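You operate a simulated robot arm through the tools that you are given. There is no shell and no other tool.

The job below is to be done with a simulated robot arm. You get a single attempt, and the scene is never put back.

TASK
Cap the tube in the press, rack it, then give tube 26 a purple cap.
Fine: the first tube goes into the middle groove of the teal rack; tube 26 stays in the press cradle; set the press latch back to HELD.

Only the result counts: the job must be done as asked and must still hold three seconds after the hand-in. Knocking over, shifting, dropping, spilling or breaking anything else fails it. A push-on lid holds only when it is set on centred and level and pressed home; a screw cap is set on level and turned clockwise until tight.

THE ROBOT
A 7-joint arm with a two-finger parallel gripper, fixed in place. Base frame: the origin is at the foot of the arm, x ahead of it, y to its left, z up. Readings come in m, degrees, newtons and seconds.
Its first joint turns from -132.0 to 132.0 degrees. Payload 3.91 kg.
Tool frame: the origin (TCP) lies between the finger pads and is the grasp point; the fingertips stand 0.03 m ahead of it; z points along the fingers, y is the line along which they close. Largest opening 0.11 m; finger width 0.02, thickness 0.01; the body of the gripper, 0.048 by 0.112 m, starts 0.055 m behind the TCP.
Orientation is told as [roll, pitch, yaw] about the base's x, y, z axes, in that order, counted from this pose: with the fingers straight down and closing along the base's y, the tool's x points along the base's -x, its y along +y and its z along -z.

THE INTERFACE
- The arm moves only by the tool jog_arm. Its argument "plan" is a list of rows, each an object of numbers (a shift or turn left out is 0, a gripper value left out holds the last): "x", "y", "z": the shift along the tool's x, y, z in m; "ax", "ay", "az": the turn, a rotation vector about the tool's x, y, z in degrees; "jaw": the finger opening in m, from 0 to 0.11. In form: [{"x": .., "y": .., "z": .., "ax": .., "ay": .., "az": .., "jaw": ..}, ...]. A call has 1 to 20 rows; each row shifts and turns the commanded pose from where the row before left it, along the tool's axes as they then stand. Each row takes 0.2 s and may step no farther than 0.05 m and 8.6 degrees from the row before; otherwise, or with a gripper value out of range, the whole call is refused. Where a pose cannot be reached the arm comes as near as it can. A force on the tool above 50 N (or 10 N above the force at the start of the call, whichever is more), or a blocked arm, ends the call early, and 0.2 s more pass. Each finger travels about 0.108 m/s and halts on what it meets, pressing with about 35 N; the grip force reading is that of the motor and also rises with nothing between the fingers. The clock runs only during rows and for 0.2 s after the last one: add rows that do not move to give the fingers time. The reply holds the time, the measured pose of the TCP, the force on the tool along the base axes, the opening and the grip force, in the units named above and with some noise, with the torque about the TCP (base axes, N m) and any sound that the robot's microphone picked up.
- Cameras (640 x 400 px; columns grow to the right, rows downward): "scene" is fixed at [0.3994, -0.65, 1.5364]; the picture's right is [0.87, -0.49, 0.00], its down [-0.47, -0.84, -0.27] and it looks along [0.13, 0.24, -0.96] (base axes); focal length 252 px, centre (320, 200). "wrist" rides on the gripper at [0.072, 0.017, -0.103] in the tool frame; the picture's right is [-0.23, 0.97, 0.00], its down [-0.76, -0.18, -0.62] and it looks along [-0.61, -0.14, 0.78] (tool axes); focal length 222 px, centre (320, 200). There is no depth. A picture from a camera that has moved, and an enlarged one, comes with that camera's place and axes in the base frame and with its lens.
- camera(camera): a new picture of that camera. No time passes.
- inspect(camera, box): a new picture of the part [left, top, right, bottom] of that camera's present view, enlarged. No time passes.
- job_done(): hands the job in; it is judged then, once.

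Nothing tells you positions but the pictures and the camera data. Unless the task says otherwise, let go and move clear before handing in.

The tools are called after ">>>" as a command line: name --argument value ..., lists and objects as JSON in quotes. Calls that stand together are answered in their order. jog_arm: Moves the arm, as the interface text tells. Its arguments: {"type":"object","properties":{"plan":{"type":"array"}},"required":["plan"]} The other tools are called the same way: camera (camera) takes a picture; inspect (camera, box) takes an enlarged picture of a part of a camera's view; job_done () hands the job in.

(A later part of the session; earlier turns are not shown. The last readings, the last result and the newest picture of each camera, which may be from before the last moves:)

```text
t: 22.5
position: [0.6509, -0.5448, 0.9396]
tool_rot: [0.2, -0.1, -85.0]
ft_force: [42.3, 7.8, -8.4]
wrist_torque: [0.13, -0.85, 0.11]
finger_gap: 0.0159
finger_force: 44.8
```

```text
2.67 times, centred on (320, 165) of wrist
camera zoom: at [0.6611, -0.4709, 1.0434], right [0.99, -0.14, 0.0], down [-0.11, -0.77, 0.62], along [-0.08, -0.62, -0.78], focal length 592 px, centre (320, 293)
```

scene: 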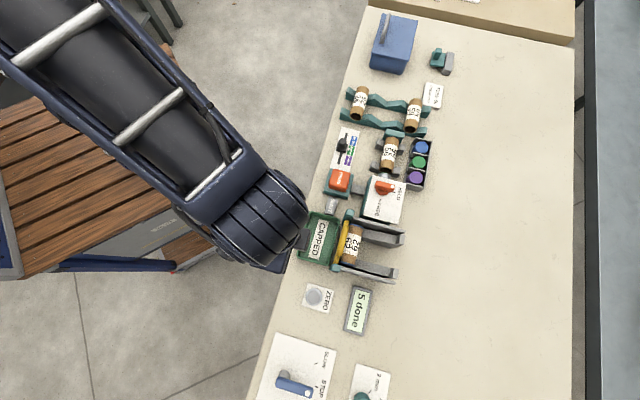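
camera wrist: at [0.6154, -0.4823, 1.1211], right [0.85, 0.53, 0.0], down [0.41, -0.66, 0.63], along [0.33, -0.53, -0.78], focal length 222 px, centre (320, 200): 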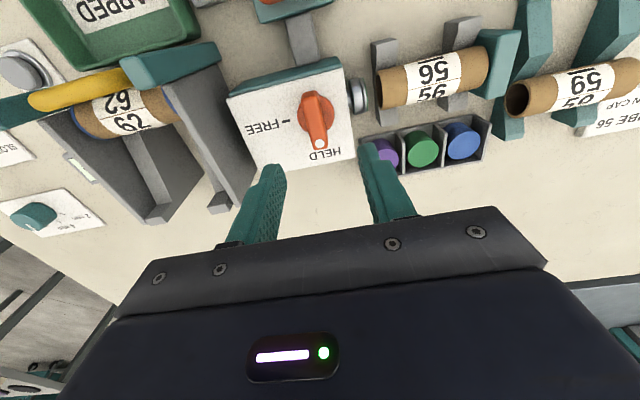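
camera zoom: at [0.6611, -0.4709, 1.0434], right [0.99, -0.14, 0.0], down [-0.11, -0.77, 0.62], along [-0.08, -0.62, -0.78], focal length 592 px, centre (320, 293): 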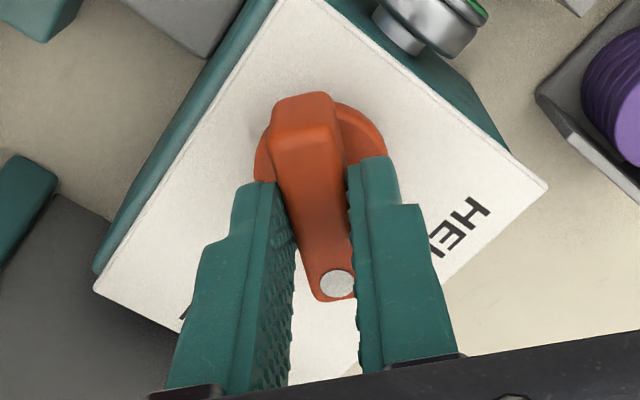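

The knob is turning with the fingers. I'll shift slightly to ease the side load and finish the turn to FREE.

>>> jog_arm --plan '[{"y": 0.003}, {"az": 5}, {"az": 5}, {"az": 5}, {"az": 5}, {"az": 5}, {"az": 5}, {"az": 5}, {"az": 5}, {"az": 5}, {"az": 5}, {}]'

>>> inspect --camera "wrist" --box '[200, 90, 440, 240]'

>>> inspect --camera "scene" --box '[310, 120, 440, 220]'

```text
t: 25.1
position: [0.6526, -0.5464, 0.9395]
tool_rot: [0.4, 0.1, -135.0]
ft_force: [36.8, -25.3, -9.3]
wrist_torque: [-0.58, -0.65, 0.11]
finger_gap: 0.0159
finger_force: 45.2
```

```text
2.67 times, centred on (320, 165) of wrist
camera zoom: at [0.7157, -0.5058, 1.0436], right [0.53, -0.85, 0.0], down [-0.67, -0.41, 0.62], along [-0.53, -0.33, -0.78], focal length 592 px, centre (320, 293)
```

zoom: 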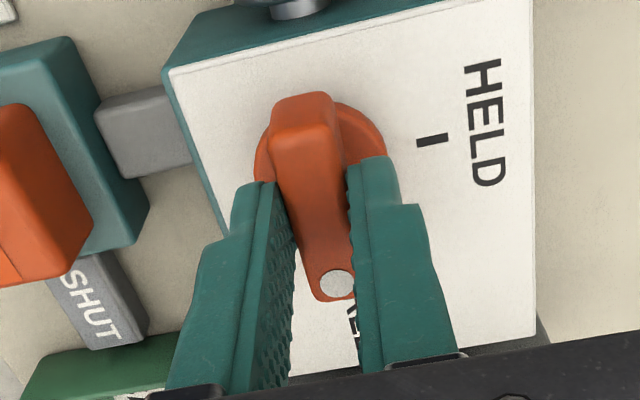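

```text
4.00 times, centred on (375, 170) of scene
camera zoom: at [0.3994, -0.65, 1.5364], right [0.87, -0.49, 0.0], down [-0.47, -0.84, -0.27], along [0.13, 0.24, -0.96], focal length 1007 px, centre (100, 320)
```

zoom: 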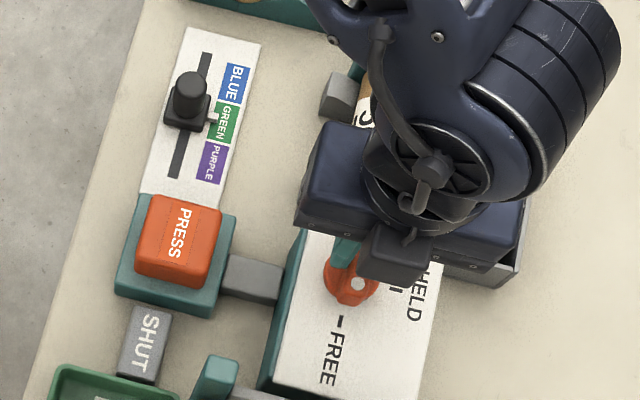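

The pointer is at FREE. I'll let go, lift clear and see what changed.

>>> jog_arm --plan '[{"jaw": 0.05}, {}, {"z": -0.04}, {"z": -0.045}, {"z": -0.045}, {}]'

>>> camera --camera "wrist"

>>> inspect --camera "wrist" --box '[200, 0, 440, 160]'

>>> inspect --camera "scene" --box '[310, 120, 440, 220]'

```text
t: 26.5
position: [0.6536, -0.5452, 1.073]
tool_rot: [0.2, 0.1, -135.0]
ft_force: [0.4, -0.5, -0.3]
wrist_torque: [-0.04, 0.01, 0.0]
finger_gap: 0.0501
finger_force: 0.0
```

```text
taken
camera wrist: at [0.7163, -0.5053, 1.1762], right [0.53, -0.85, 0.0], down [-0.67, -0.41, 0.62], along [-0.53, -0.33, -0.78], focal length 222 px, centre (320, 200)
```

wrist: 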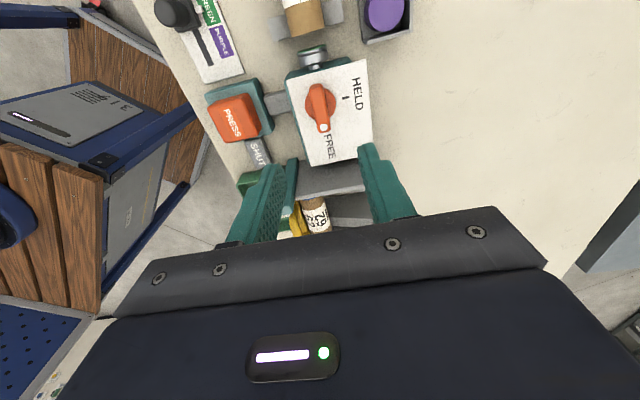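

```text
2.50 times, centred on (320, 80) of wrist
camera zoom: at [0.7163, -0.5053, 1.1762], right [0.53, -0.85, 0.0], down [-0.67, -0.41, 0.62], along [-0.53, -0.33, -0.78], focal length 555 px, centre (320, 500)
```

zoom: 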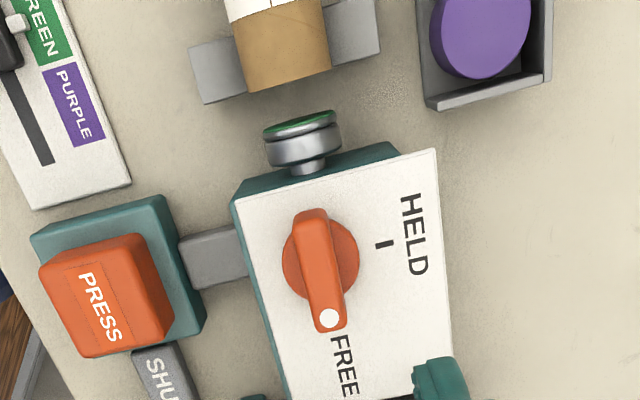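

```text
4.00 times, centred on (375, 170) of scene
camera zoom: at [0.3994, -0.65, 1.5364], right [0.87, -0.49, 0.0], down [-0.47, -0.84, -0.27], along [0.13, 0.24, -0.96], focal length 1007 px, centre (100, 320)
```

zoom: 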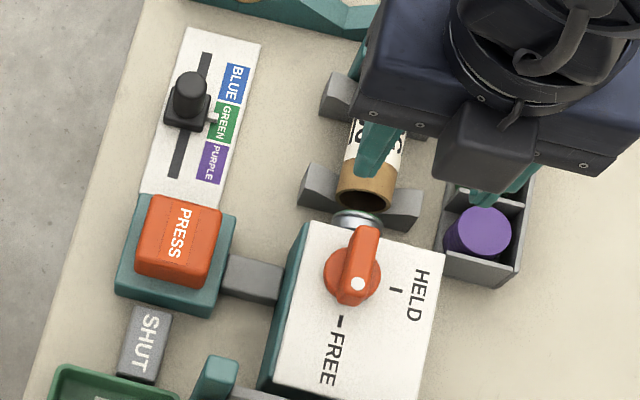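

Nothing shifted and the knob is at FREE. I'll move over PRESS with closed fingers and test whether it gives now.

>>> jog_arm --plan '[{"y": -0.04, "jaw": 0.0}, {"y": -0.04}, {"y": -0.0387, "x": -0.002}, {"z": 0.045}, {"z": 0.045}, {"z": 0.045}, {"z": 0.01}, {}]'

>>> inspect --camera "wrist" --box '[200, 90, 440, 240]'

```text
t: 28.3
position: [0.5666, -0.4593, 0.9261]
tool_rot: [0.2, 0.1, -135.0]
ft_force: [-0.6, 0.0, 0.9]
wrist_torque: [-0.02, 0.01, -0.01]
finger_gap: 0.0001
finger_force: 35.1
```

```text
2.67 times, centred on (320, 165) of wrist
camera zoom: at [0.6285, -0.4198, 1.029], right [0.53, -0.85, 0.0], down [-0.67, -0.41, 0.62], along [-0.53, -0.33, -0.78], focal length 592 px, centre (320, 293)
```

zoom: 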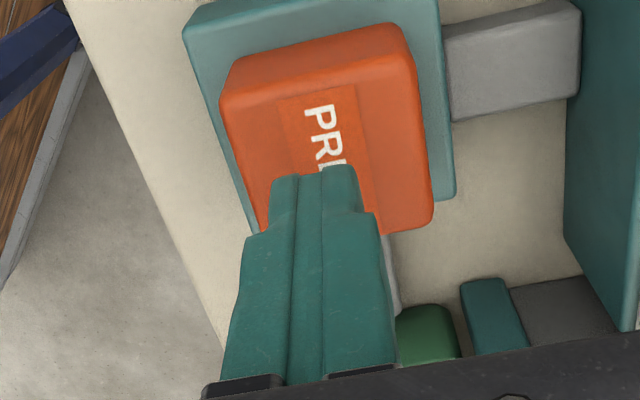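

>>> jog_arm --plan '[{"z": 0.006, "y": 0.003}, {"z": 0.004}, {"z": 0.0015}, {"z": 0.0015}, {"z": 0.0015}, {"z": 0.0015}, {"z": 0.0015}, {"z": 0.0015}, {"z": 0.0015}, {"z": 0.0015}]'

>>> inspect --camera "scene" --box '[310, 120, 440, 220]'

```text
t: 30.5
position: [0.5702, -0.4649, 0.904]
tool_rot: [0.2, 0.1, -135.0]
ft_force: [0.3, 2.9, 5.9]
wrist_torque: [0.07, 0.02, -0.04]
finger_gap: 0.0003
finger_force: 34.7
```

```text
4.00 times, centred on (375, 170) of scene
camera zoom: at [0.3994, -0.65, 1.5364], right [0.87, -0.49, 0.0], down [-0.47, -0.84, -0.27], along [0.13, 0.24, -0.96], focal length 1007 px, centre (100, 320)
```

zoom: 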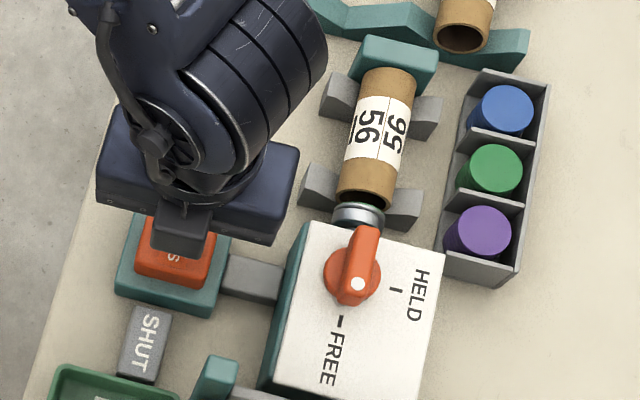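

With the latch at FREE the button yields at about 6 N and the head is advancing. I'll keep pressing home slowly.

>>> jog_arm --plan '[{"z": 0.0015}, {"z": 0.0015}, {"z": 0.0015}, {"z": 0.0015}, {"z": 0.0015}, {"z": 0.0015}, {"z": 0.0015}, {"z": 0.0015}]'

>>> inspect --camera "scene" --box '[366, 155, 406, 185]'

```text
t: 32.3
position: [0.5697, -0.4646, 0.8926]
tool_rot: [0.2, 0.1, -135.0]
ft_force: [-3.1, -1.0, 7.8]
wrist_torque: [-0.11, 0.17, 0.03]
finger_gap: 0.0001
finger_force: 34.7
heard: click
```

```text
13.33 times, centred on (386, 170) of scene
camera zoom: at [0.3994, -0.65, 1.5364], right [0.87, -0.49, 0.0], down [-0.47, -0.84, -0.27], along [0.13, 0.24, -0.96], focal length 3358 px, centre (-560, 600)
```

zoom: 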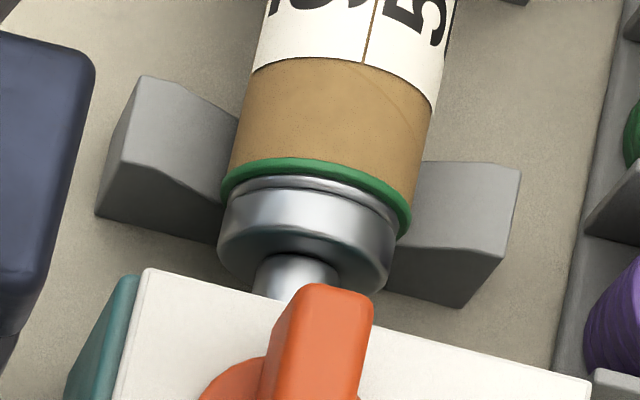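

I heard a click, and the green cap is on the tube rim. I'll press a little further to be sure it's at the end of its travel.

>>> jog_arm --plan '[{"z": 0.001}, {"z": 0.001}, {"z": 0.001}, {}]'

>>> inspect --camera "scene" --box '[366, 155, 406, 185]'

```text
t: 33.3
position: [0.5693, -0.4643, 0.888]
tool_rot: [0.3, 0.1, -134.9]
ft_force: [5.7, 1.9, 9.0]
wrist_torque: [-0.01, 0.0, 0.01]
finger_gap: 0.0001
finger_force: 35.3
```

```text
13.33 times, centred on (386, 170) of scene
camera zoom: at [0.3994, -0.65, 1.5364], right [0.87, -0.49, 0.0], down [-0.47, -0.84, -0.27], along [0.13, 0.24, -0.96], focal length 3358 px, centre (-560, 600)
```

zoom: 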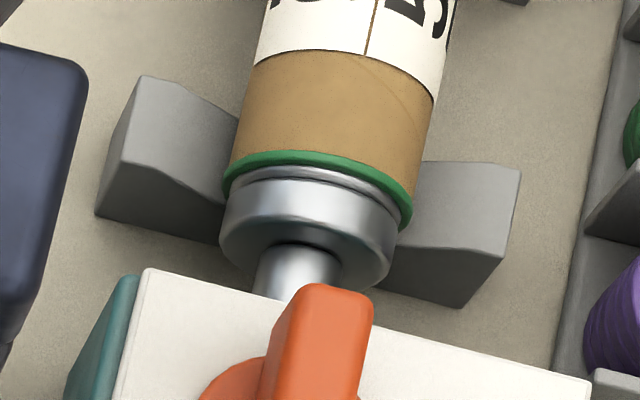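

>>> jog_arm --plan '[{"z": 0.001}, {"z": 0.001}, {"z": 0.001}, {}]'

>>> inspect --camera "scene" --box '[366, 155, 406, 185]'

>>> inspect --camera "scene" --box '[366, 125, 414, 161]'

```text
t: 34.0
position: [0.568, -0.4644, 0.8876]
tool_rot: [0.4, 0.2, -134.9]
ft_force: [-7.9, 7.9, 20.7]
wrist_torque: [0.16, 0.43, -0.15]
finger_gap: 0.0
finger_force: 34.8
stopped in row 3: the force on the tool passed its limit at 53 N (the readings are from after the stop); the commanded pose is now the measured one
```

```text
13.33 times, centred on (386, 170) of scene
camera zoom: at [0.3994, -0.65, 1.5364], right [0.87, -0.49, 0.0], down [-0.47, -0.84, -0.27], along [0.13, 0.24, -0.96], focal length 3358 px, centre (-560, 600)
```

zoom: 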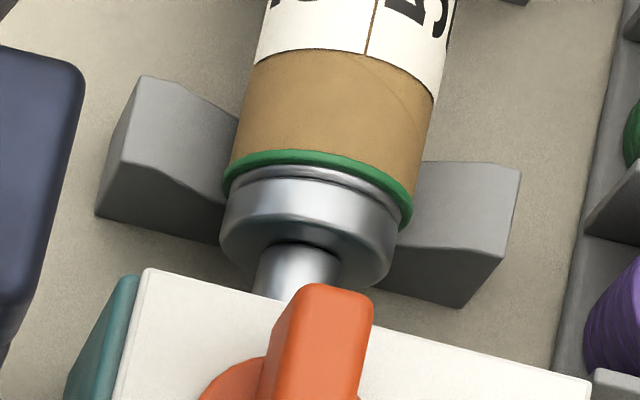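

```text
11.11 times, centred on (390, 143) of scene
camera zoom: at [0.3994, -0.65, 1.5364], right [0.87, -0.49, 0.0], down [-0.47, -0.84, -0.27], along [0.13, 0.24, -0.96], focal length 2798 px, centre (-458, 833)
```

zoom: 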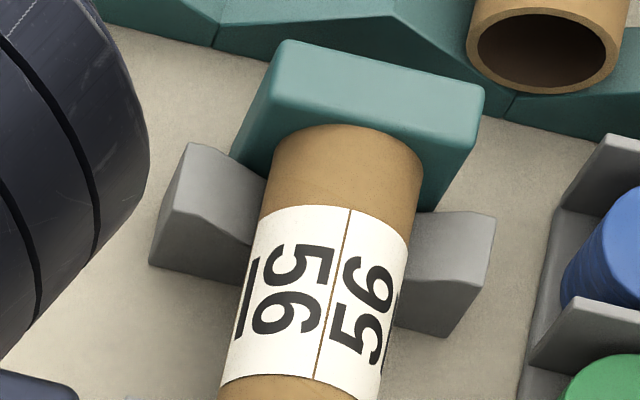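

The button has bottomed out and the tube is against its stop with the green cap on. I'll lift off and see whether the head draws back.

>>> jog_arm --plan '[{"z": -0.01}, {"z": -0.02}, {"z": -0.04}, {"z": -0.045}, {"z": -0.045}, {}]'

>>> inspect --camera "scene" --box '[366, 155, 406, 185]'

>>> inspect --camera "scene" --box '[310, 120, 440, 220]'

>>> camera --camera "wrist"

```text
t: 35.4
position: [0.5705, -0.4624, 1.0481]
tool_rot: [0.3, 0.1, -134.9]
ft_force: [-1.2, 0.3, -0.1]
wrist_torque: [-0.04, 0.01, 0.0]
finger_gap: 0.0
finger_force: 35.1
```

```text
13.33 times, centred on (386, 170) of scene
camera zoom: at [0.3994, -0.65, 1.5364], right [0.87, -0.49, 0.0], down [-0.47, -0.84, -0.27], along [0.13, 0.24, -0.96], focal length 3358 px, centre (-560, 600)
```

zoom: 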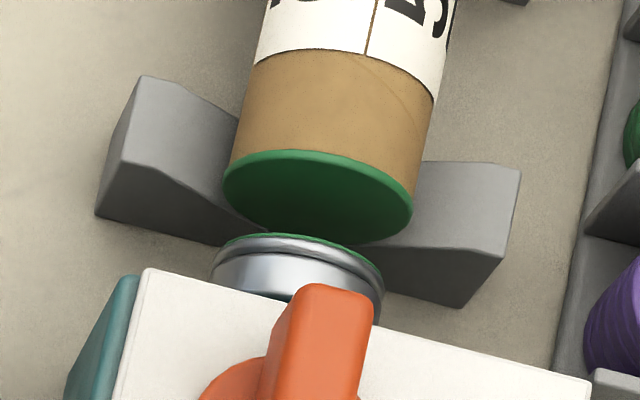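

```text
4.00 times, centred on (375, 170) of scene
camera zoom: at [0.3994, -0.65, 1.5364], right [0.87, -0.49, 0.0], down [-0.47, -0.84, -0.27], along [0.13, 0.24, -0.96], focal length 1007 px, centre (100, 320)
```

zoom: 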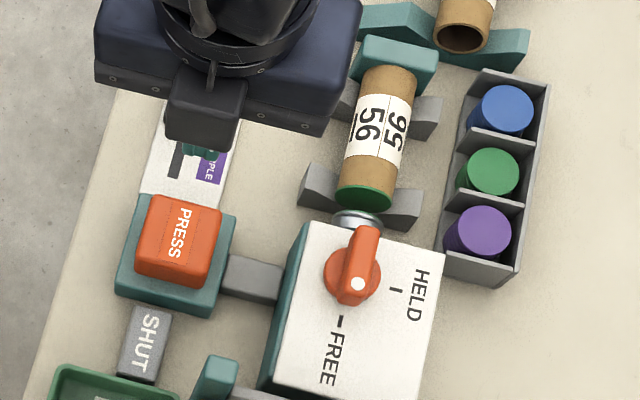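

```text
taken
camera wrist: at [0.6325, -0.4231, 1.152], right [0.53, -0.85, 0.01], down [-0.67, -0.41, 0.62], along [-0.52, -0.33, -0.78], focal length 222 px, centre (320, 200)
```

wrist: 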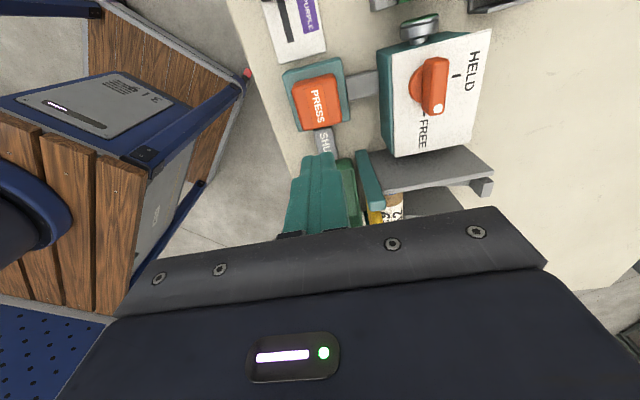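

Tube 56 now carries the green cap, and the head has drawn back. Next I'll go above the tube with the fingers set to close across it.

>>> jog_arm --plan '[{"x": 0.03, "y": 0.0297, "jaw": 0.06}, {"x": 0.03, "y": 0.0297}, {"x": 0.03, "y": 0.0297}, {"x": 0.0306, "y": 0.0297}, {"z": 0.04}, {"z": 0.03}, {}]'

>>> camera --camera "wrist"

>>> inspect --camera "wrist" --box '[220, 70, 420, 210]'

>>> inspect --camera "scene" --box '[350, 100, 430, 180]'

```text
t: 37.0
position: [0.7367, -0.4644, 0.9786]
tool_rot: [0.4, 0.2, -135.0]
ft_force: [0.3, -0.4, -0.2]
wrist_torque: [-0.03, -0.01, -0.02]
finger_gap: 0.0601
finger_force: 0.0
```

```text
taken
camera wrist: at [0.7985, -0.4248, 1.082], right [0.53, -0.85, 0.01], down [-0.67, -0.41, 0.62], along [-0.52, -0.33, -0.78], focal length 222 px, centre (320, 200)
```

wrist: 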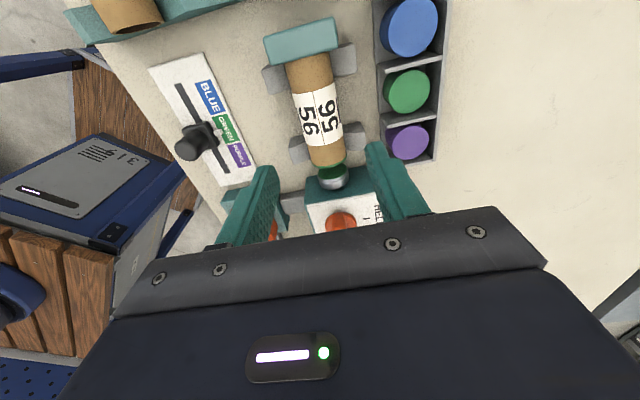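

```text
2.86 times, centred on (320, 140) of wrist
camera zoom: at [0.7985, -0.4248, 1.082], right [0.53, -0.85, 0.01], down [-0.67, -0.41, 0.62], along [-0.52, -0.33, -0.78], focal length 635 px, centre (320, 371)
```

zoom: 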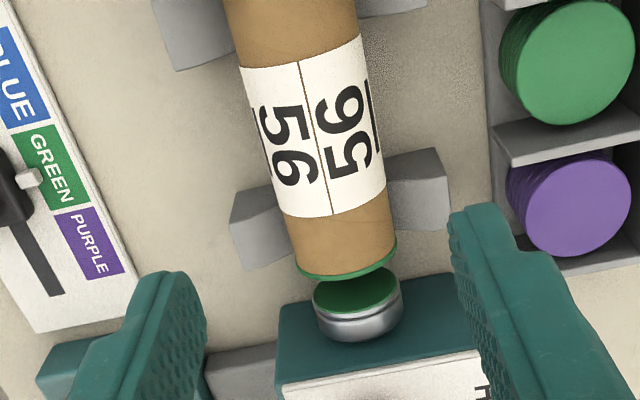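

```text
5.00 times, centred on (390, 140) of scene
camera zoom: at [0.3994, -0.65, 1.5364], right [0.87, -0.49, 0.0], down [-0.47, -0.84, -0.27], along [0.13, 0.24, -0.96], focal length 1259 px, centre (-30, 500)
```

zoom: 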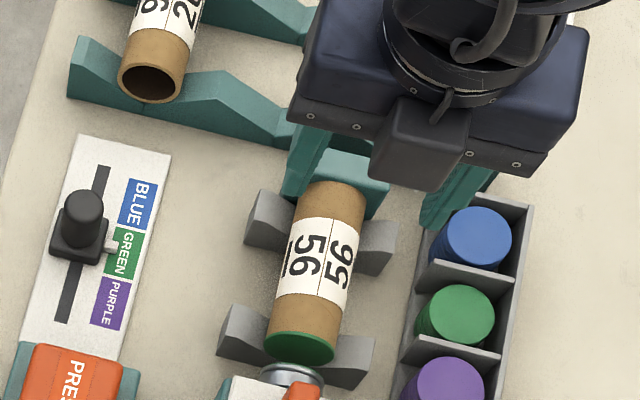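

The tube's centre is at about s=0.848, w=0.196. I'll line up, lower around it and close.

>>> jog_arm --plan '[{"x": 0.0035, "y": -0.001, "z": 0.03}, {"z": 0.04}, {"z": 0.03}, {"z": 0.0155}, {}]'

>>> inspect --camera "wrist" --box '[200, 70, 440, 220]'

>>> inspect --camera "scene" --box '[350, 100, 430, 180]'

```text
t: 38.2
position: [0.7406, -0.4592, 0.8622]
tool_rot: [0.4, 0.0, -135.0]
ft_force: [-0.3, -0.6, -0.1]
wrist_torque: [0.04, 0.02, 0.03]
finger_gap: 0.0601
finger_force: 0.1
```

```text
2.67 times, centred on (320, 145) of wrist
camera zoom: at [0.8033, -0.4192, 0.9661], right [0.53, -0.85, 0.01], down [-0.67, -0.41, 0.62], along [-0.52, -0.33, -0.78], focal length 592 px, centre (320, 347)
```

zoom: 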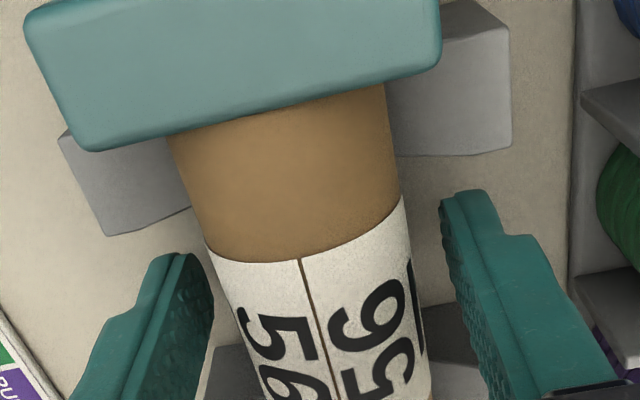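

```text
5.00 times, centred on (390, 140) of scene
camera zoom: at [0.3994, -0.65, 1.5364], right [0.87, -0.49, 0.0], down [-0.47, -0.84, -0.27], along [0.13, 0.24, -0.96], focal length 1259 px, centre (-30, 500)
```

zoom: 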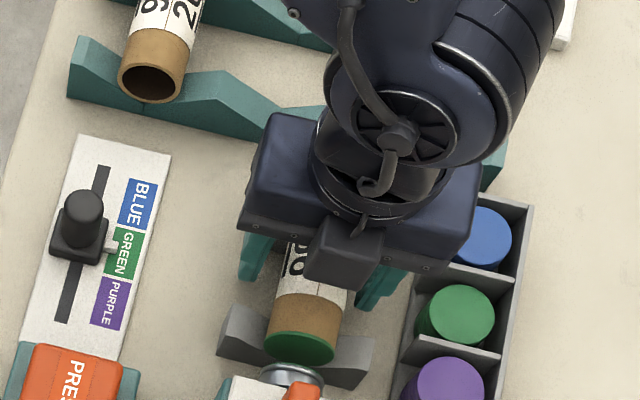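

The fingers straddle the tube with clearance on both sides. I'll close on it.

>>> jog_arm --plan '[{"jaw": 0.03}, {}, {}]'

```text
t: 39.0
position: [0.7418, -0.4599, 0.8618]
tool_rot: [0.4, 0.0, -135.0]
ft_force: [0.3, 0.7, 0.4]
wrist_torque: [0.0, -0.04, -0.01]
finger_gap: 0.0387
finger_force: 35.1
```

The grip holds at 0.0387 m with no side load. I'll lift tube 56 straight up.

>>> jog_arm --plan '[{"z": -0.01}, {"z": -0.02}, {"z": -0.035}, {"z": -0.04}, {}]'

>>> camera --camera "wrist"

>>> inspect --camera "scene" --box '[340, 60, 450, 190]'

```text
t: 40.2
position: [0.741, -0.4613, 0.9676]
tool_rot: [0.4, 0.1, -135.0]
ft_force: [-0.1, 0.5, -0.1]
wrist_torque: [0.02, -0.02, 0.03]
finger_gap: 0.0388
finger_force: 35.0
```

```text
taken
camera wrist: at [0.8042, -0.4206, 1.0704], right [0.53, -0.85, 0.01], down [-0.67, -0.41, 0.62], along [-0.52, -0.33, -0.78], focal length 222 px, centre (320, 200)
```

wrist: 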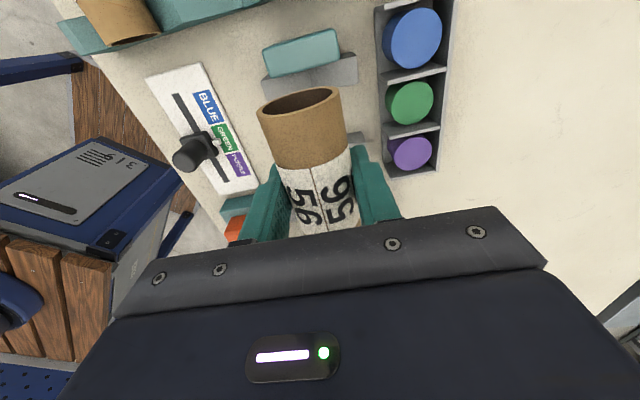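

```text
3.08 times, centred on (395, 125) of scene
camera zoom: at [0.3994, -0.65, 1.5364], right [0.87, -0.49, 0.0], down [-0.47, -0.84, -0.27], along [0.13, 0.24, -0.96], focal length 775 px, centre (89, 431)
```

zoom: 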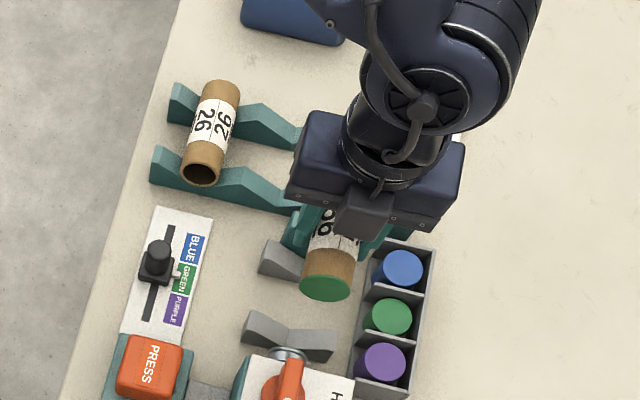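

Tube 56 is lifted, and I can see it's an open cardboard sleeve with the green cap on one end. I'll carry it above the middle rack groove and check alignment.

>>> jog_arm --plan '[{"z": -0.03}, {"x": 0.035, "y": -0.0103}, {"x": 0.035, "y": -0.0103}, {"x": 0.035, "y": -0.0103}, {"x": 0.034, "y": -0.0103}, {}]'

>>> camera --camera "wrist"

>>> inspect --camera "wrist" --box '[160, 0, 480, 200]'

>>> inspect --camera "scene" --box '[340, 60, 450, 160]'

```text
t: 41.6
position: [0.8098, -0.3345, 0.9965]
tool_rot: [0.5, 0.1, -135.0]
ft_force: [-0.1, 0.2, -0.3]
wrist_torque: [0.04, -0.02, 0.03]
finger_gap: 0.0385
finger_force: 35.1
```

```text
taken
camera wrist: at [0.8725, -0.295, 1.1006], right [0.53, -0.85, 0.01], down [-0.67, -0.41, 0.62], along [-0.52, -0.33, -0.78], focal length 222 px, centre (320, 200)
```

wrist: 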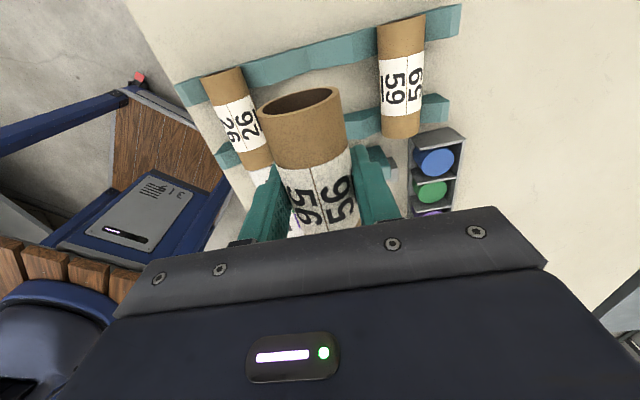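

```text
2.00 times, centred on (320, 100) of wrist
camera zoom: at [0.8725, -0.295, 1.1006], right [0.53, -0.85, 0.01], down [-0.67, -0.41, 0.62], along [-0.52, -0.33, -0.78], focal length 444 px, centre (320, 400)
```

zoom: 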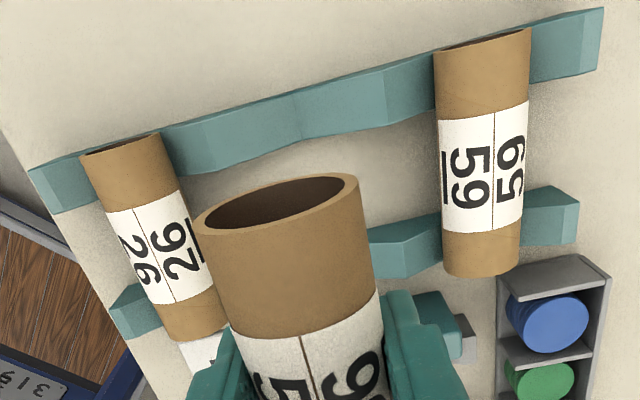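

```text
4.00 times, centred on (395, 110) of scene
camera zoom: at [0.3994, -0.65, 1.5364], right [0.87, -0.49, 0.0], down [-0.47, -0.84, -0.27], along [0.13, 0.24, -0.96], focal length 1007 px, centre (20, 560)
```

zoom: 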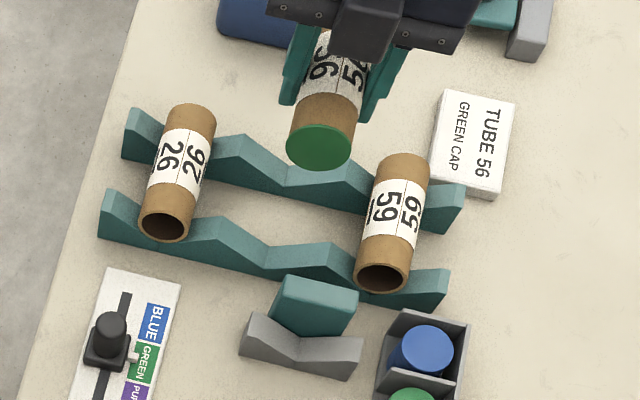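

The middle groove is at about s=0.808 and the tube is nearly over it. I'll lower slowly and watch for contact.

>>> jog_arm --plan '[{"x": 0.005, "y": -0.001, "z": 0.03}, {"z": 0.04}, {"z": 0.035}, {"z": 0.01}, {"z": 0.005}, {}]'

>>> inspect --camera "scene" --box '[340, 60, 450, 160]'

>>> inspect --camera "wrist" --box '[160, 40, 480, 240]'

```text
t: 43.0
position: [0.8133, -0.3271, 0.879]
tool_rot: [0.5, 0.2, -134.9]
ft_force: [0.4, -0.5, 0.5]
wrist_torque: [0.01, -0.02, -0.02]
finger_gap: 0.0387
finger_force: 35.1
```

```text
4.00 times, centred on (395, 110) of scene
camera zoom: at [0.3994, -0.65, 1.5364], right [0.87, -0.49, 0.0], down [-0.47, -0.84, -0.27], along [0.13, 0.24, -0.96], focal length 1007 px, centre (20, 560)
```

zoom: 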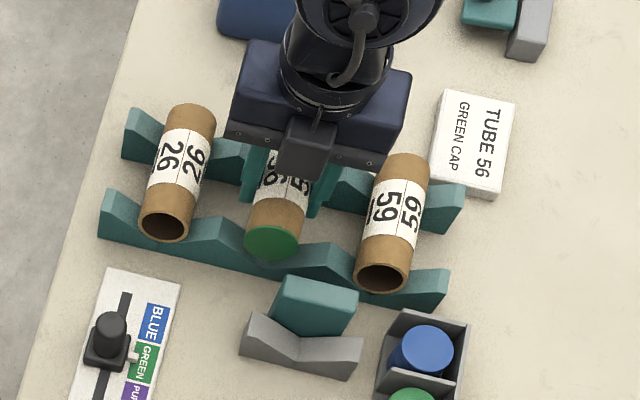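

```text
2.00 times, centred on (320, 140) of wrist
camera zoom: at [0.8754, -0.2871, 0.9826], right [0.53, -0.85, 0.01], down [-0.67, -0.41, 0.62], along [-0.52, -0.33, -0.78], focal length 444 px, centre (320, 320)
```

zoom: 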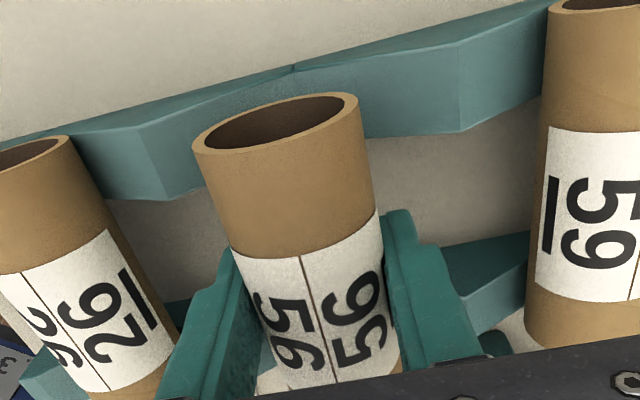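

>>> jog_arm --plan '[{"z": 0.005, "y": 0.001}, {"z": 0.004}, {"z": 0.002}, {"z": 0.002}, {}]'

```text
t: 44.2
position: [0.8137, -0.3294, 0.8644]
tool_rot: [0.4, 0.2, -135.0]
ft_force: [-0.4, 0.4, -0.7]
wrist_torque: [-0.02, 0.03, -0.02]
finger_gap: 0.0382
finger_force: 34.9
```

>>> jog_arm --plan '[{"z": 0.0015}, {"z": 0.0015}, {}]'

>>> inspect --camera "scene" --box '[340, 60, 450, 160]'

>>> inspect --camera "wrist" --box '[160, 40, 480, 240]'

```text
t: 45.0
position: [0.8133, -0.3297, 0.8625]
tool_rot: [0.3, 0.2, -134.9]
ft_force: [3.6, -1.0, 7.3]
wrist_torque: [-0.01, 0.03, -0.01]
finger_gap: 0.0385
finger_force: 35.2
```

```text
4.00 times, centred on (395, 110) of scene
camera zoom: at [0.3994, -0.65, 1.5364], right [0.87, -0.49, 0.0], down [-0.47, -0.84, -0.27], along [0.13, 0.24, -0.96], focal length 1007 px, centre (20, 560)
```

zoom: 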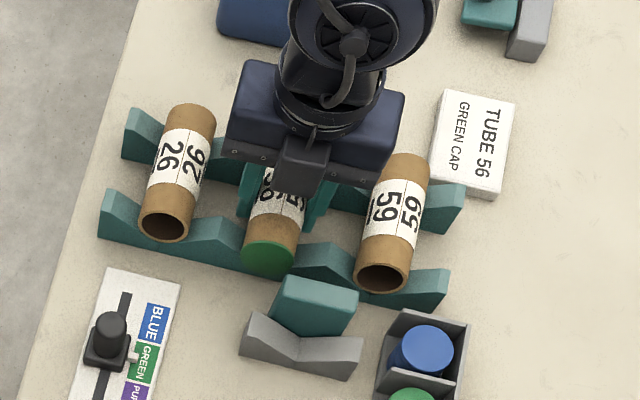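

```text
2.00 times, centred on (320, 140) of wrist
camera zoom: at [0.8751, -0.2894, 0.9666], right [0.53, -0.85, 0.01], down [-0.67, -0.41, 0.62], along [-0.52, -0.33, -0.78], focal length 444 px, centre (320, 320)
```

zoom: 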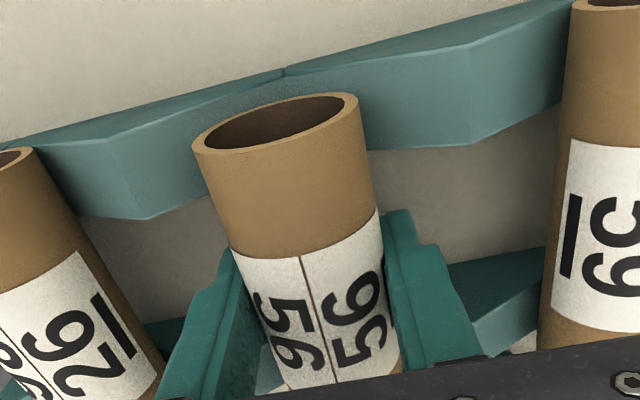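

Contact at about 7 N: the tube is resting in the middle groove. I'll open gently, just enough to clear it.

>>> jog_arm --plan '[{"jaw": 0.044}, {"jaw": 0.05}, {"jaw": 0.058}, {}]'

>>> inspect --camera "scene" --box '[340, 60, 450, 160]'

>>> inspect --camera "wrist" --box '[160, 40, 480, 240]'

```text
t: 46.0
position: [0.8125, -0.3294, 0.8619]
tool_rot: [0.5, 0.2, -134.9]
ft_force: [-1.1, 0.2, 0.4]
wrist_torque: [-0.01, -0.01, 0.0]
finger_gap: 0.0583
finger_force: 0.1
```

```text
4.00 times, centred on (395, 110) of scene
camera zoom: at [0.3994, -0.65, 1.5364], right [0.87, -0.49, 0.0], down [-0.47, -0.84, -0.27], along [0.13, 0.24, -0.96], focal length 1007 px, centre (20, 560)
```

zoom: 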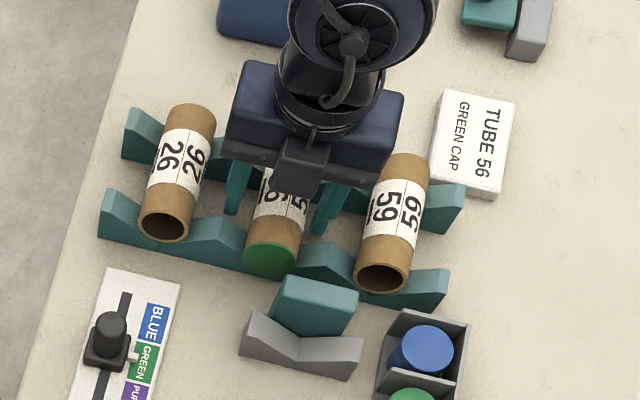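

```text
2.00 times, centred on (320, 140) of wrist
camera zoom: at [0.8749, -0.2893, 0.966], right [0.53, -0.85, 0.01], down [-0.67, -0.41, 0.62], along [-0.52, -0.33, -0.78], focal length 444 px, centre (320, 320)
```

zoom: 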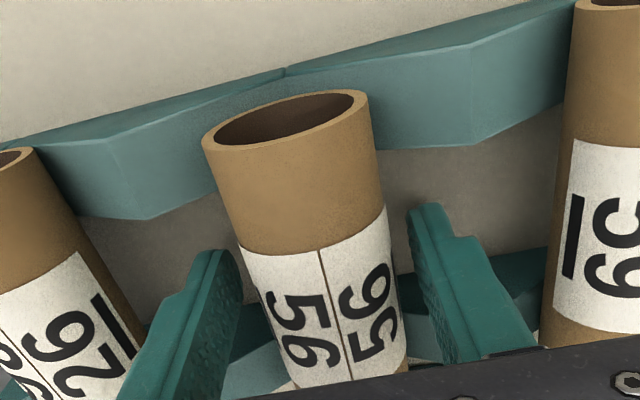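

Tube 56 rests in the middle groove with its cap on. I'll rise straight up and move over tube 26.

>>> jog_arm --plan '[{"z": -0.02}, {"z": -0.04}, {"z": -0.045}, {"y": -0.042}, {"y": -0.0417}, {}]'

>>> camera --camera "wrist"

>>> inspect --camera "wrist" --box '[160, 0, 480, 200]'

>>> inspect --camera "scene" --box '[340, 60, 450, 160]'

```text
t: 47.4
position: [0.7524, -0.2698, 0.9669]
tool_rot: [0.4, 0.2, -134.9]
ft_force: [0.1, -0.1, -0.1]
wrist_torque: [-0.02, 0.0, -0.02]
finger_gap: 0.0579
finger_force: 0.1
```

```text
taken
camera wrist: at [0.8144, -0.2294, 1.069], right [0.53, -0.85, 0.01], down [-0.67, -0.41, 0.62], along [-0.52, -0.33, -0.78], focal length 222 px, centre (320, 200)
```

wrist: 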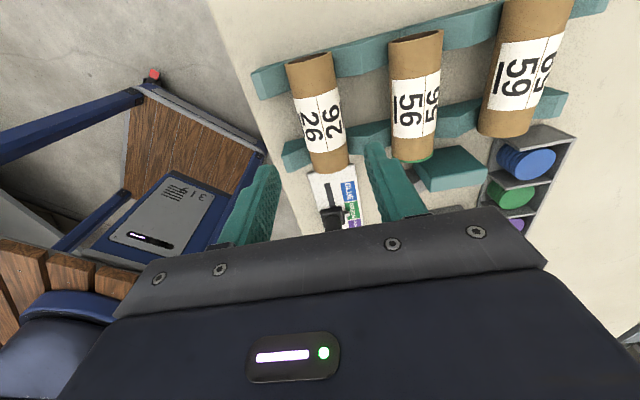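

```text
2.00 times, centred on (320, 100) of wrist
camera zoom: at [0.8144, -0.2294, 1.069], right [0.53, -0.85, 0.01], down [-0.67, -0.41, 0.62], along [-0.52, -0.33, -0.78], focal length 444 px, centre (320, 400)
```

zoom: 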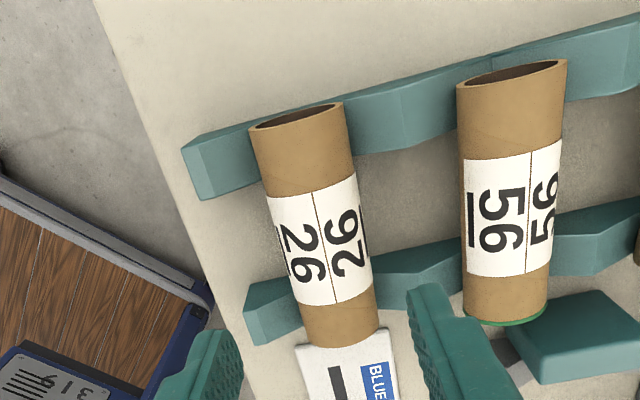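

```text
4.00 times, centred on (395, 110) of scene
camera zoom: at [0.3994, -0.65, 1.5364], right [0.87, -0.49, 0.0], down [-0.47, -0.84, -0.27], along [0.13, 0.24, -0.96], focal length 1007 px, centre (20, 560)
```

zoom: 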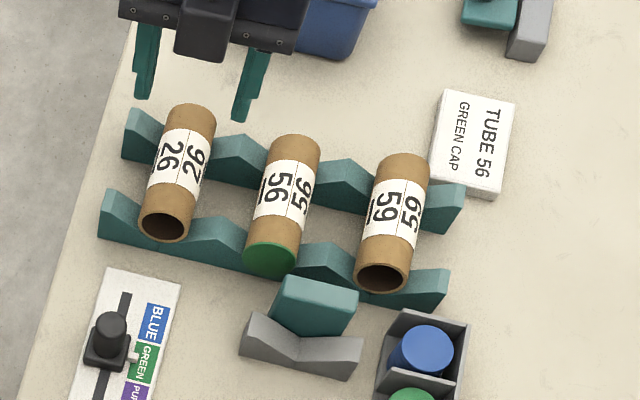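

Tube 56 sits well in the middle groove, and I'm centred over tube 26. I'll lower and grip it.

>>> jog_arm --plan '[{"z": 0.035}, {"z": 0.035}, {"z": 0.025}, {"z": 0.01}, {}, {"jaw": 0.03}, {}, {}]'

>>> inspect --camera "wrist" --box '[160, 40, 480, 240]'

```text
t: 49.2
position: [0.7531, -0.2701, 0.8618]
tool_rot: [0.4, 0.1, -135.0]
ft_force: [0.0, -0.2, -0.1]
wrist_torque: [-0.02, 0.0, -0.02]
finger_gap: 0.0387
finger_force: 35.3
```

```text
2.00 times, centred on (320, 140) of wrist
camera zoom: at [0.8148, -0.2303, 0.965], right [0.53, -0.85, 0.01], down [-0.67, -0.41, 0.62], along [-0.52, -0.33, -0.78], focal length 444 px, centre (320, 320)
```

zoom: 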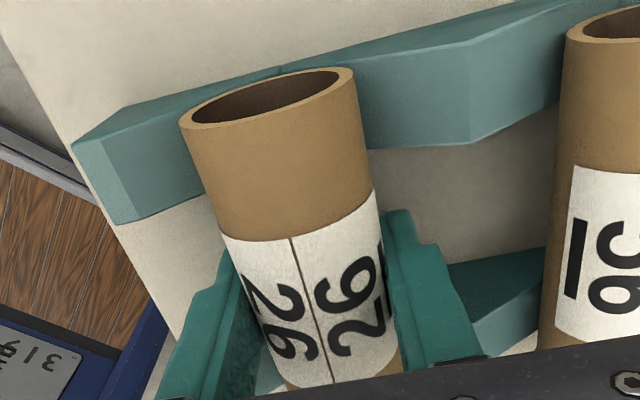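

Tube 26 is gripped. I'll lift it and carry it over to the press cradle.

>>> jog_arm --plan '[{"z": -0.01}, {"z": -0.03}, {"z": -0.045}, {"z": -0.04}, {"x": -0.0375, "y": 0.0314}, {"x": -0.0375, "y": 0.0314}, {"x": -0.0375, "y": 0.0314}, {"x": -0.0375, "y": 0.0314}, {}]'

>>> inspect --camera "scene" --box '[340, 80, 450, 190]'

>>> camera --camera "wrist"

```text
t: 51.2
position: [0.7328, -0.464, 0.9823]
tool_rot: [0.5, 0.2, -135.0]
ft_force: [-0.3, 0.2, -1.1]
wrist_torque: [0.0, 0.05, 0.03]
finger_gap: 0.0385
finger_force: 35.3
```

```text
3.64 times, centred on (395, 135) of scene
camera zoom: at [0.3994, -0.65, 1.5364], right [0.87, -0.49, 0.0], down [-0.47, -0.84, -0.27], along [0.13, 0.24, -0.96], focal length 916 px, centre (47, 436)
```

zoom: 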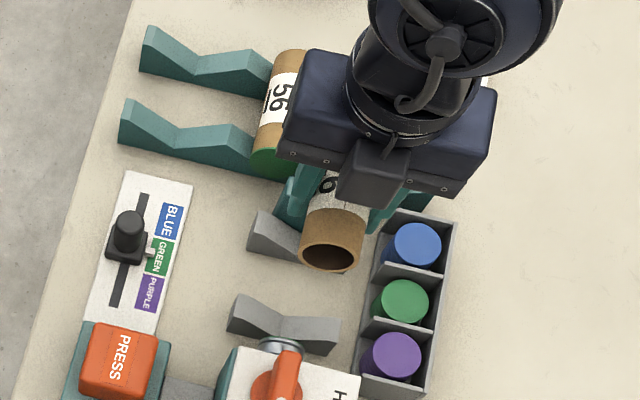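

```text
taken
camera wrist: at [0.7954, -0.4243, 1.0876], right [0.53, -0.85, 0.01], down [-0.67, -0.41, 0.62], along [-0.52, -0.33, -0.78], focal length 222 px, centre (320, 200)
```

wrist: 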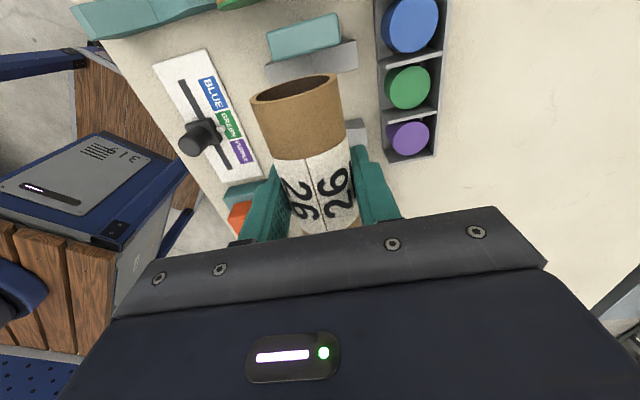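

>>> jog_arm --plan '[{"y": 0.0025, "z": 0.03}, {"z": 0.03}, {"z": 0.01}, {}]'

>>> inspect --camera "wrist" --box '[200, 20, 440, 170]'

>>> inspect --camera "scene" --box '[360, 120, 420, 185]'

```text
t: 52.2
position: [0.7385, -0.4663, 0.9135]
tool_rot: [0.5, 0.1, -134.9]
ft_force: [-0.1, 0.9, -1.1]
wrist_torque: [-0.01, 0.01, 0.04]
finger_gap: 0.0385
finger_force: 35.2
```

```text
2.67 times, centred on (320, 95) of wrist
camera zoom: at [0.8004, -0.426, 1.0177], right [0.53, -0.85, 0.01], down [-0.67, -0.41, 0.62], along [-0.52, -0.33, -0.78], focal length 592 px, centre (320, 480)
```

zoom: 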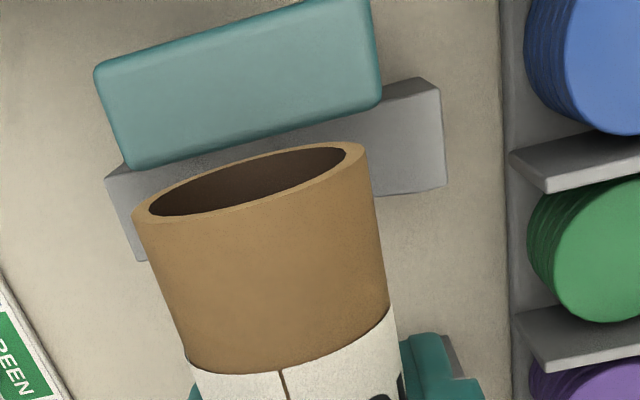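

```text
6.15 times, centred on (390, 152) of scene
camera zoom: at [0.3994, -0.65, 1.5364], right [0.87, -0.49, 0.0], down [-0.47, -0.84, -0.27], along [0.13, 0.24, -0.96], focal length 1550 px, centre (-111, 492)
```

zoom: 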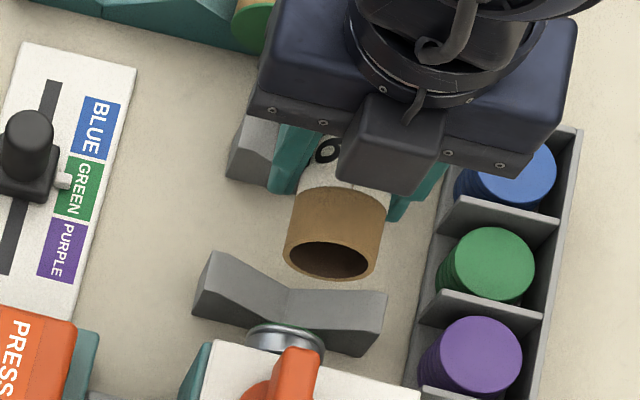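

The tube end clears the stop by about 4 mm. I'll lower it into the cradle slowly.

>>> jog_arm --plan '[{"y": -0.0015, "z": 0.02}, {"z": 0.02}, {"z": 0.006}, {"z": 0.002}, {"z": 0.0015}, {}]'

>>> inspect --camera "wrist" --box '[200, 20, 440, 170]'

>>> inspect --camera "scene" --box '[360, 120, 420, 185]'

```text
t: 53.6
position: [0.7372, -0.4667, 0.8691]
tool_rot: [0.4, 0.2, -135.0]
ft_force: [-1.0, 7.7, 25.8]
wrist_torque: [-0.48, 0.51, -0.16]
finger_gap: 0.0382
finger_force: 35.2
```

```text
2.67 times, centred on (320, 95) of wrist
camera zoom: at [0.7987, -0.4257, 0.9719], right [0.53, -0.85, 0.01], down [-0.67, -0.41, 0.62], along [-0.52, -0.33, -0.78], focal length 592 px, centre (320, 480)
```

zoom: 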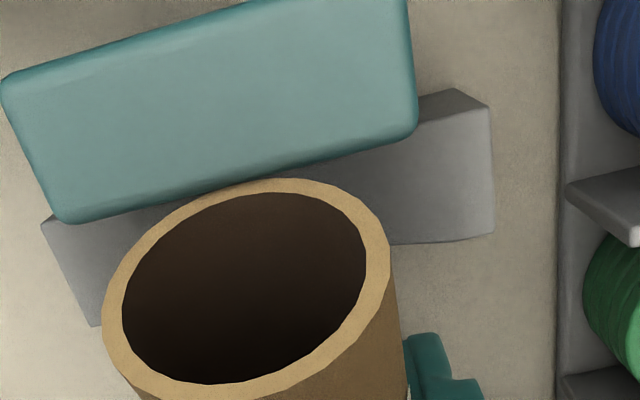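

```text
6.15 times, centred on (390, 152) of scene
camera zoom: at [0.3994, -0.65, 1.5364], right [0.87, -0.49, 0.0], down [-0.47, -0.84, -0.27], along [0.13, 0.24, -0.96], focal length 1550 px, centre (-111, 492)
```

zoom: 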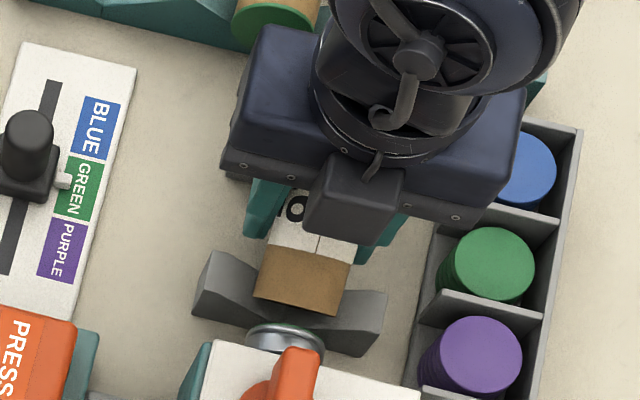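

The tube has pitched in the grip: its far end caught on something, probably the stop, while being lowered. I'll lift clear and look.

>>> jog_arm --plan '[{"z": -0.01}, {"z": -0.02}, {"z": -0.03}, {"z": -0.03}, {}]'

>>> camera --camera "wrist"

>>> inspect --camera "wrist" --box '[200, 20, 440, 240]'

>>> inspect --camera "scene" --box '[360, 110, 420, 185]'

```text
t: 54.8
position: [0.7356, -0.4659, 0.9573]
tool_rot: [0.4, 0.1, -135.1]
ft_force: [-0.4, -0.7, 0.1]
wrist_torque: [-0.02, 0.01, 0.0]
finger_gap: 0.0379
finger_force: 34.9
```

```text
taken
camera wrist: at [0.7981, -0.4259, 1.0613], right [0.53, -0.85, 0.01], down [-0.67, -0.41, 0.62], along [-0.52, -0.33, -0.78], focal length 222 px, centre (320, 200)
```

wrist: 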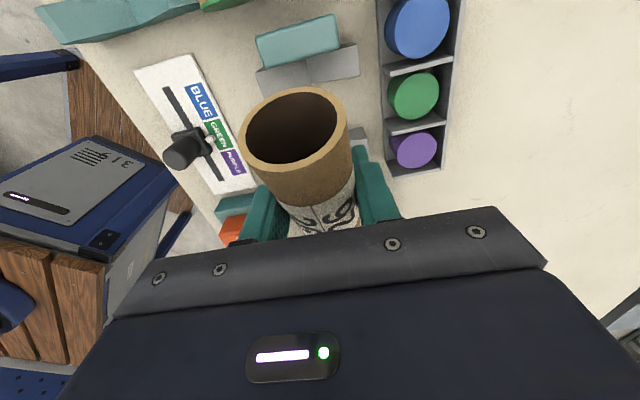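

```text
1.82 times, centred on (320, 130) of wrist
camera zoom: at [0.7981, -0.4259, 1.0613], right [0.53, -0.85, 0.01], down [-0.67, -0.41, 0.62], along [-0.52, -0.33, -0.78], focal length 404 px, centre (320, 327)
```

zoom: 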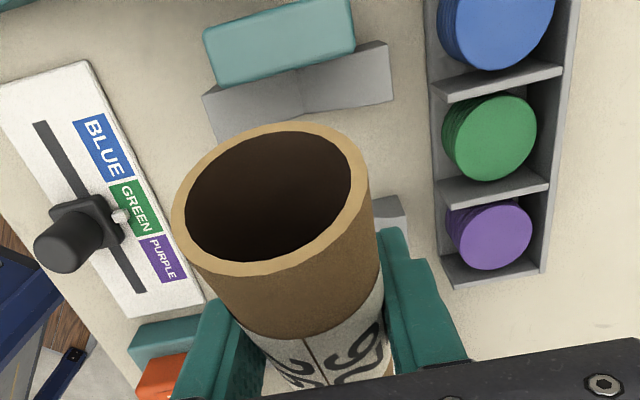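

```text
5.33 times, centred on (390, 148) of scene
camera zoom: at [0.3994, -0.65, 1.5364], right [0.87, -0.49, 0.0], down [-0.47, -0.84, -0.27], along [0.13, 0.24, -0.96], focal length 1343 px, centre (-53, 480)
```

zoom: 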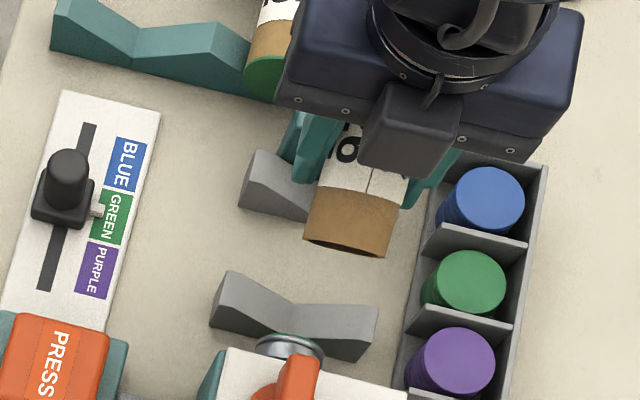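

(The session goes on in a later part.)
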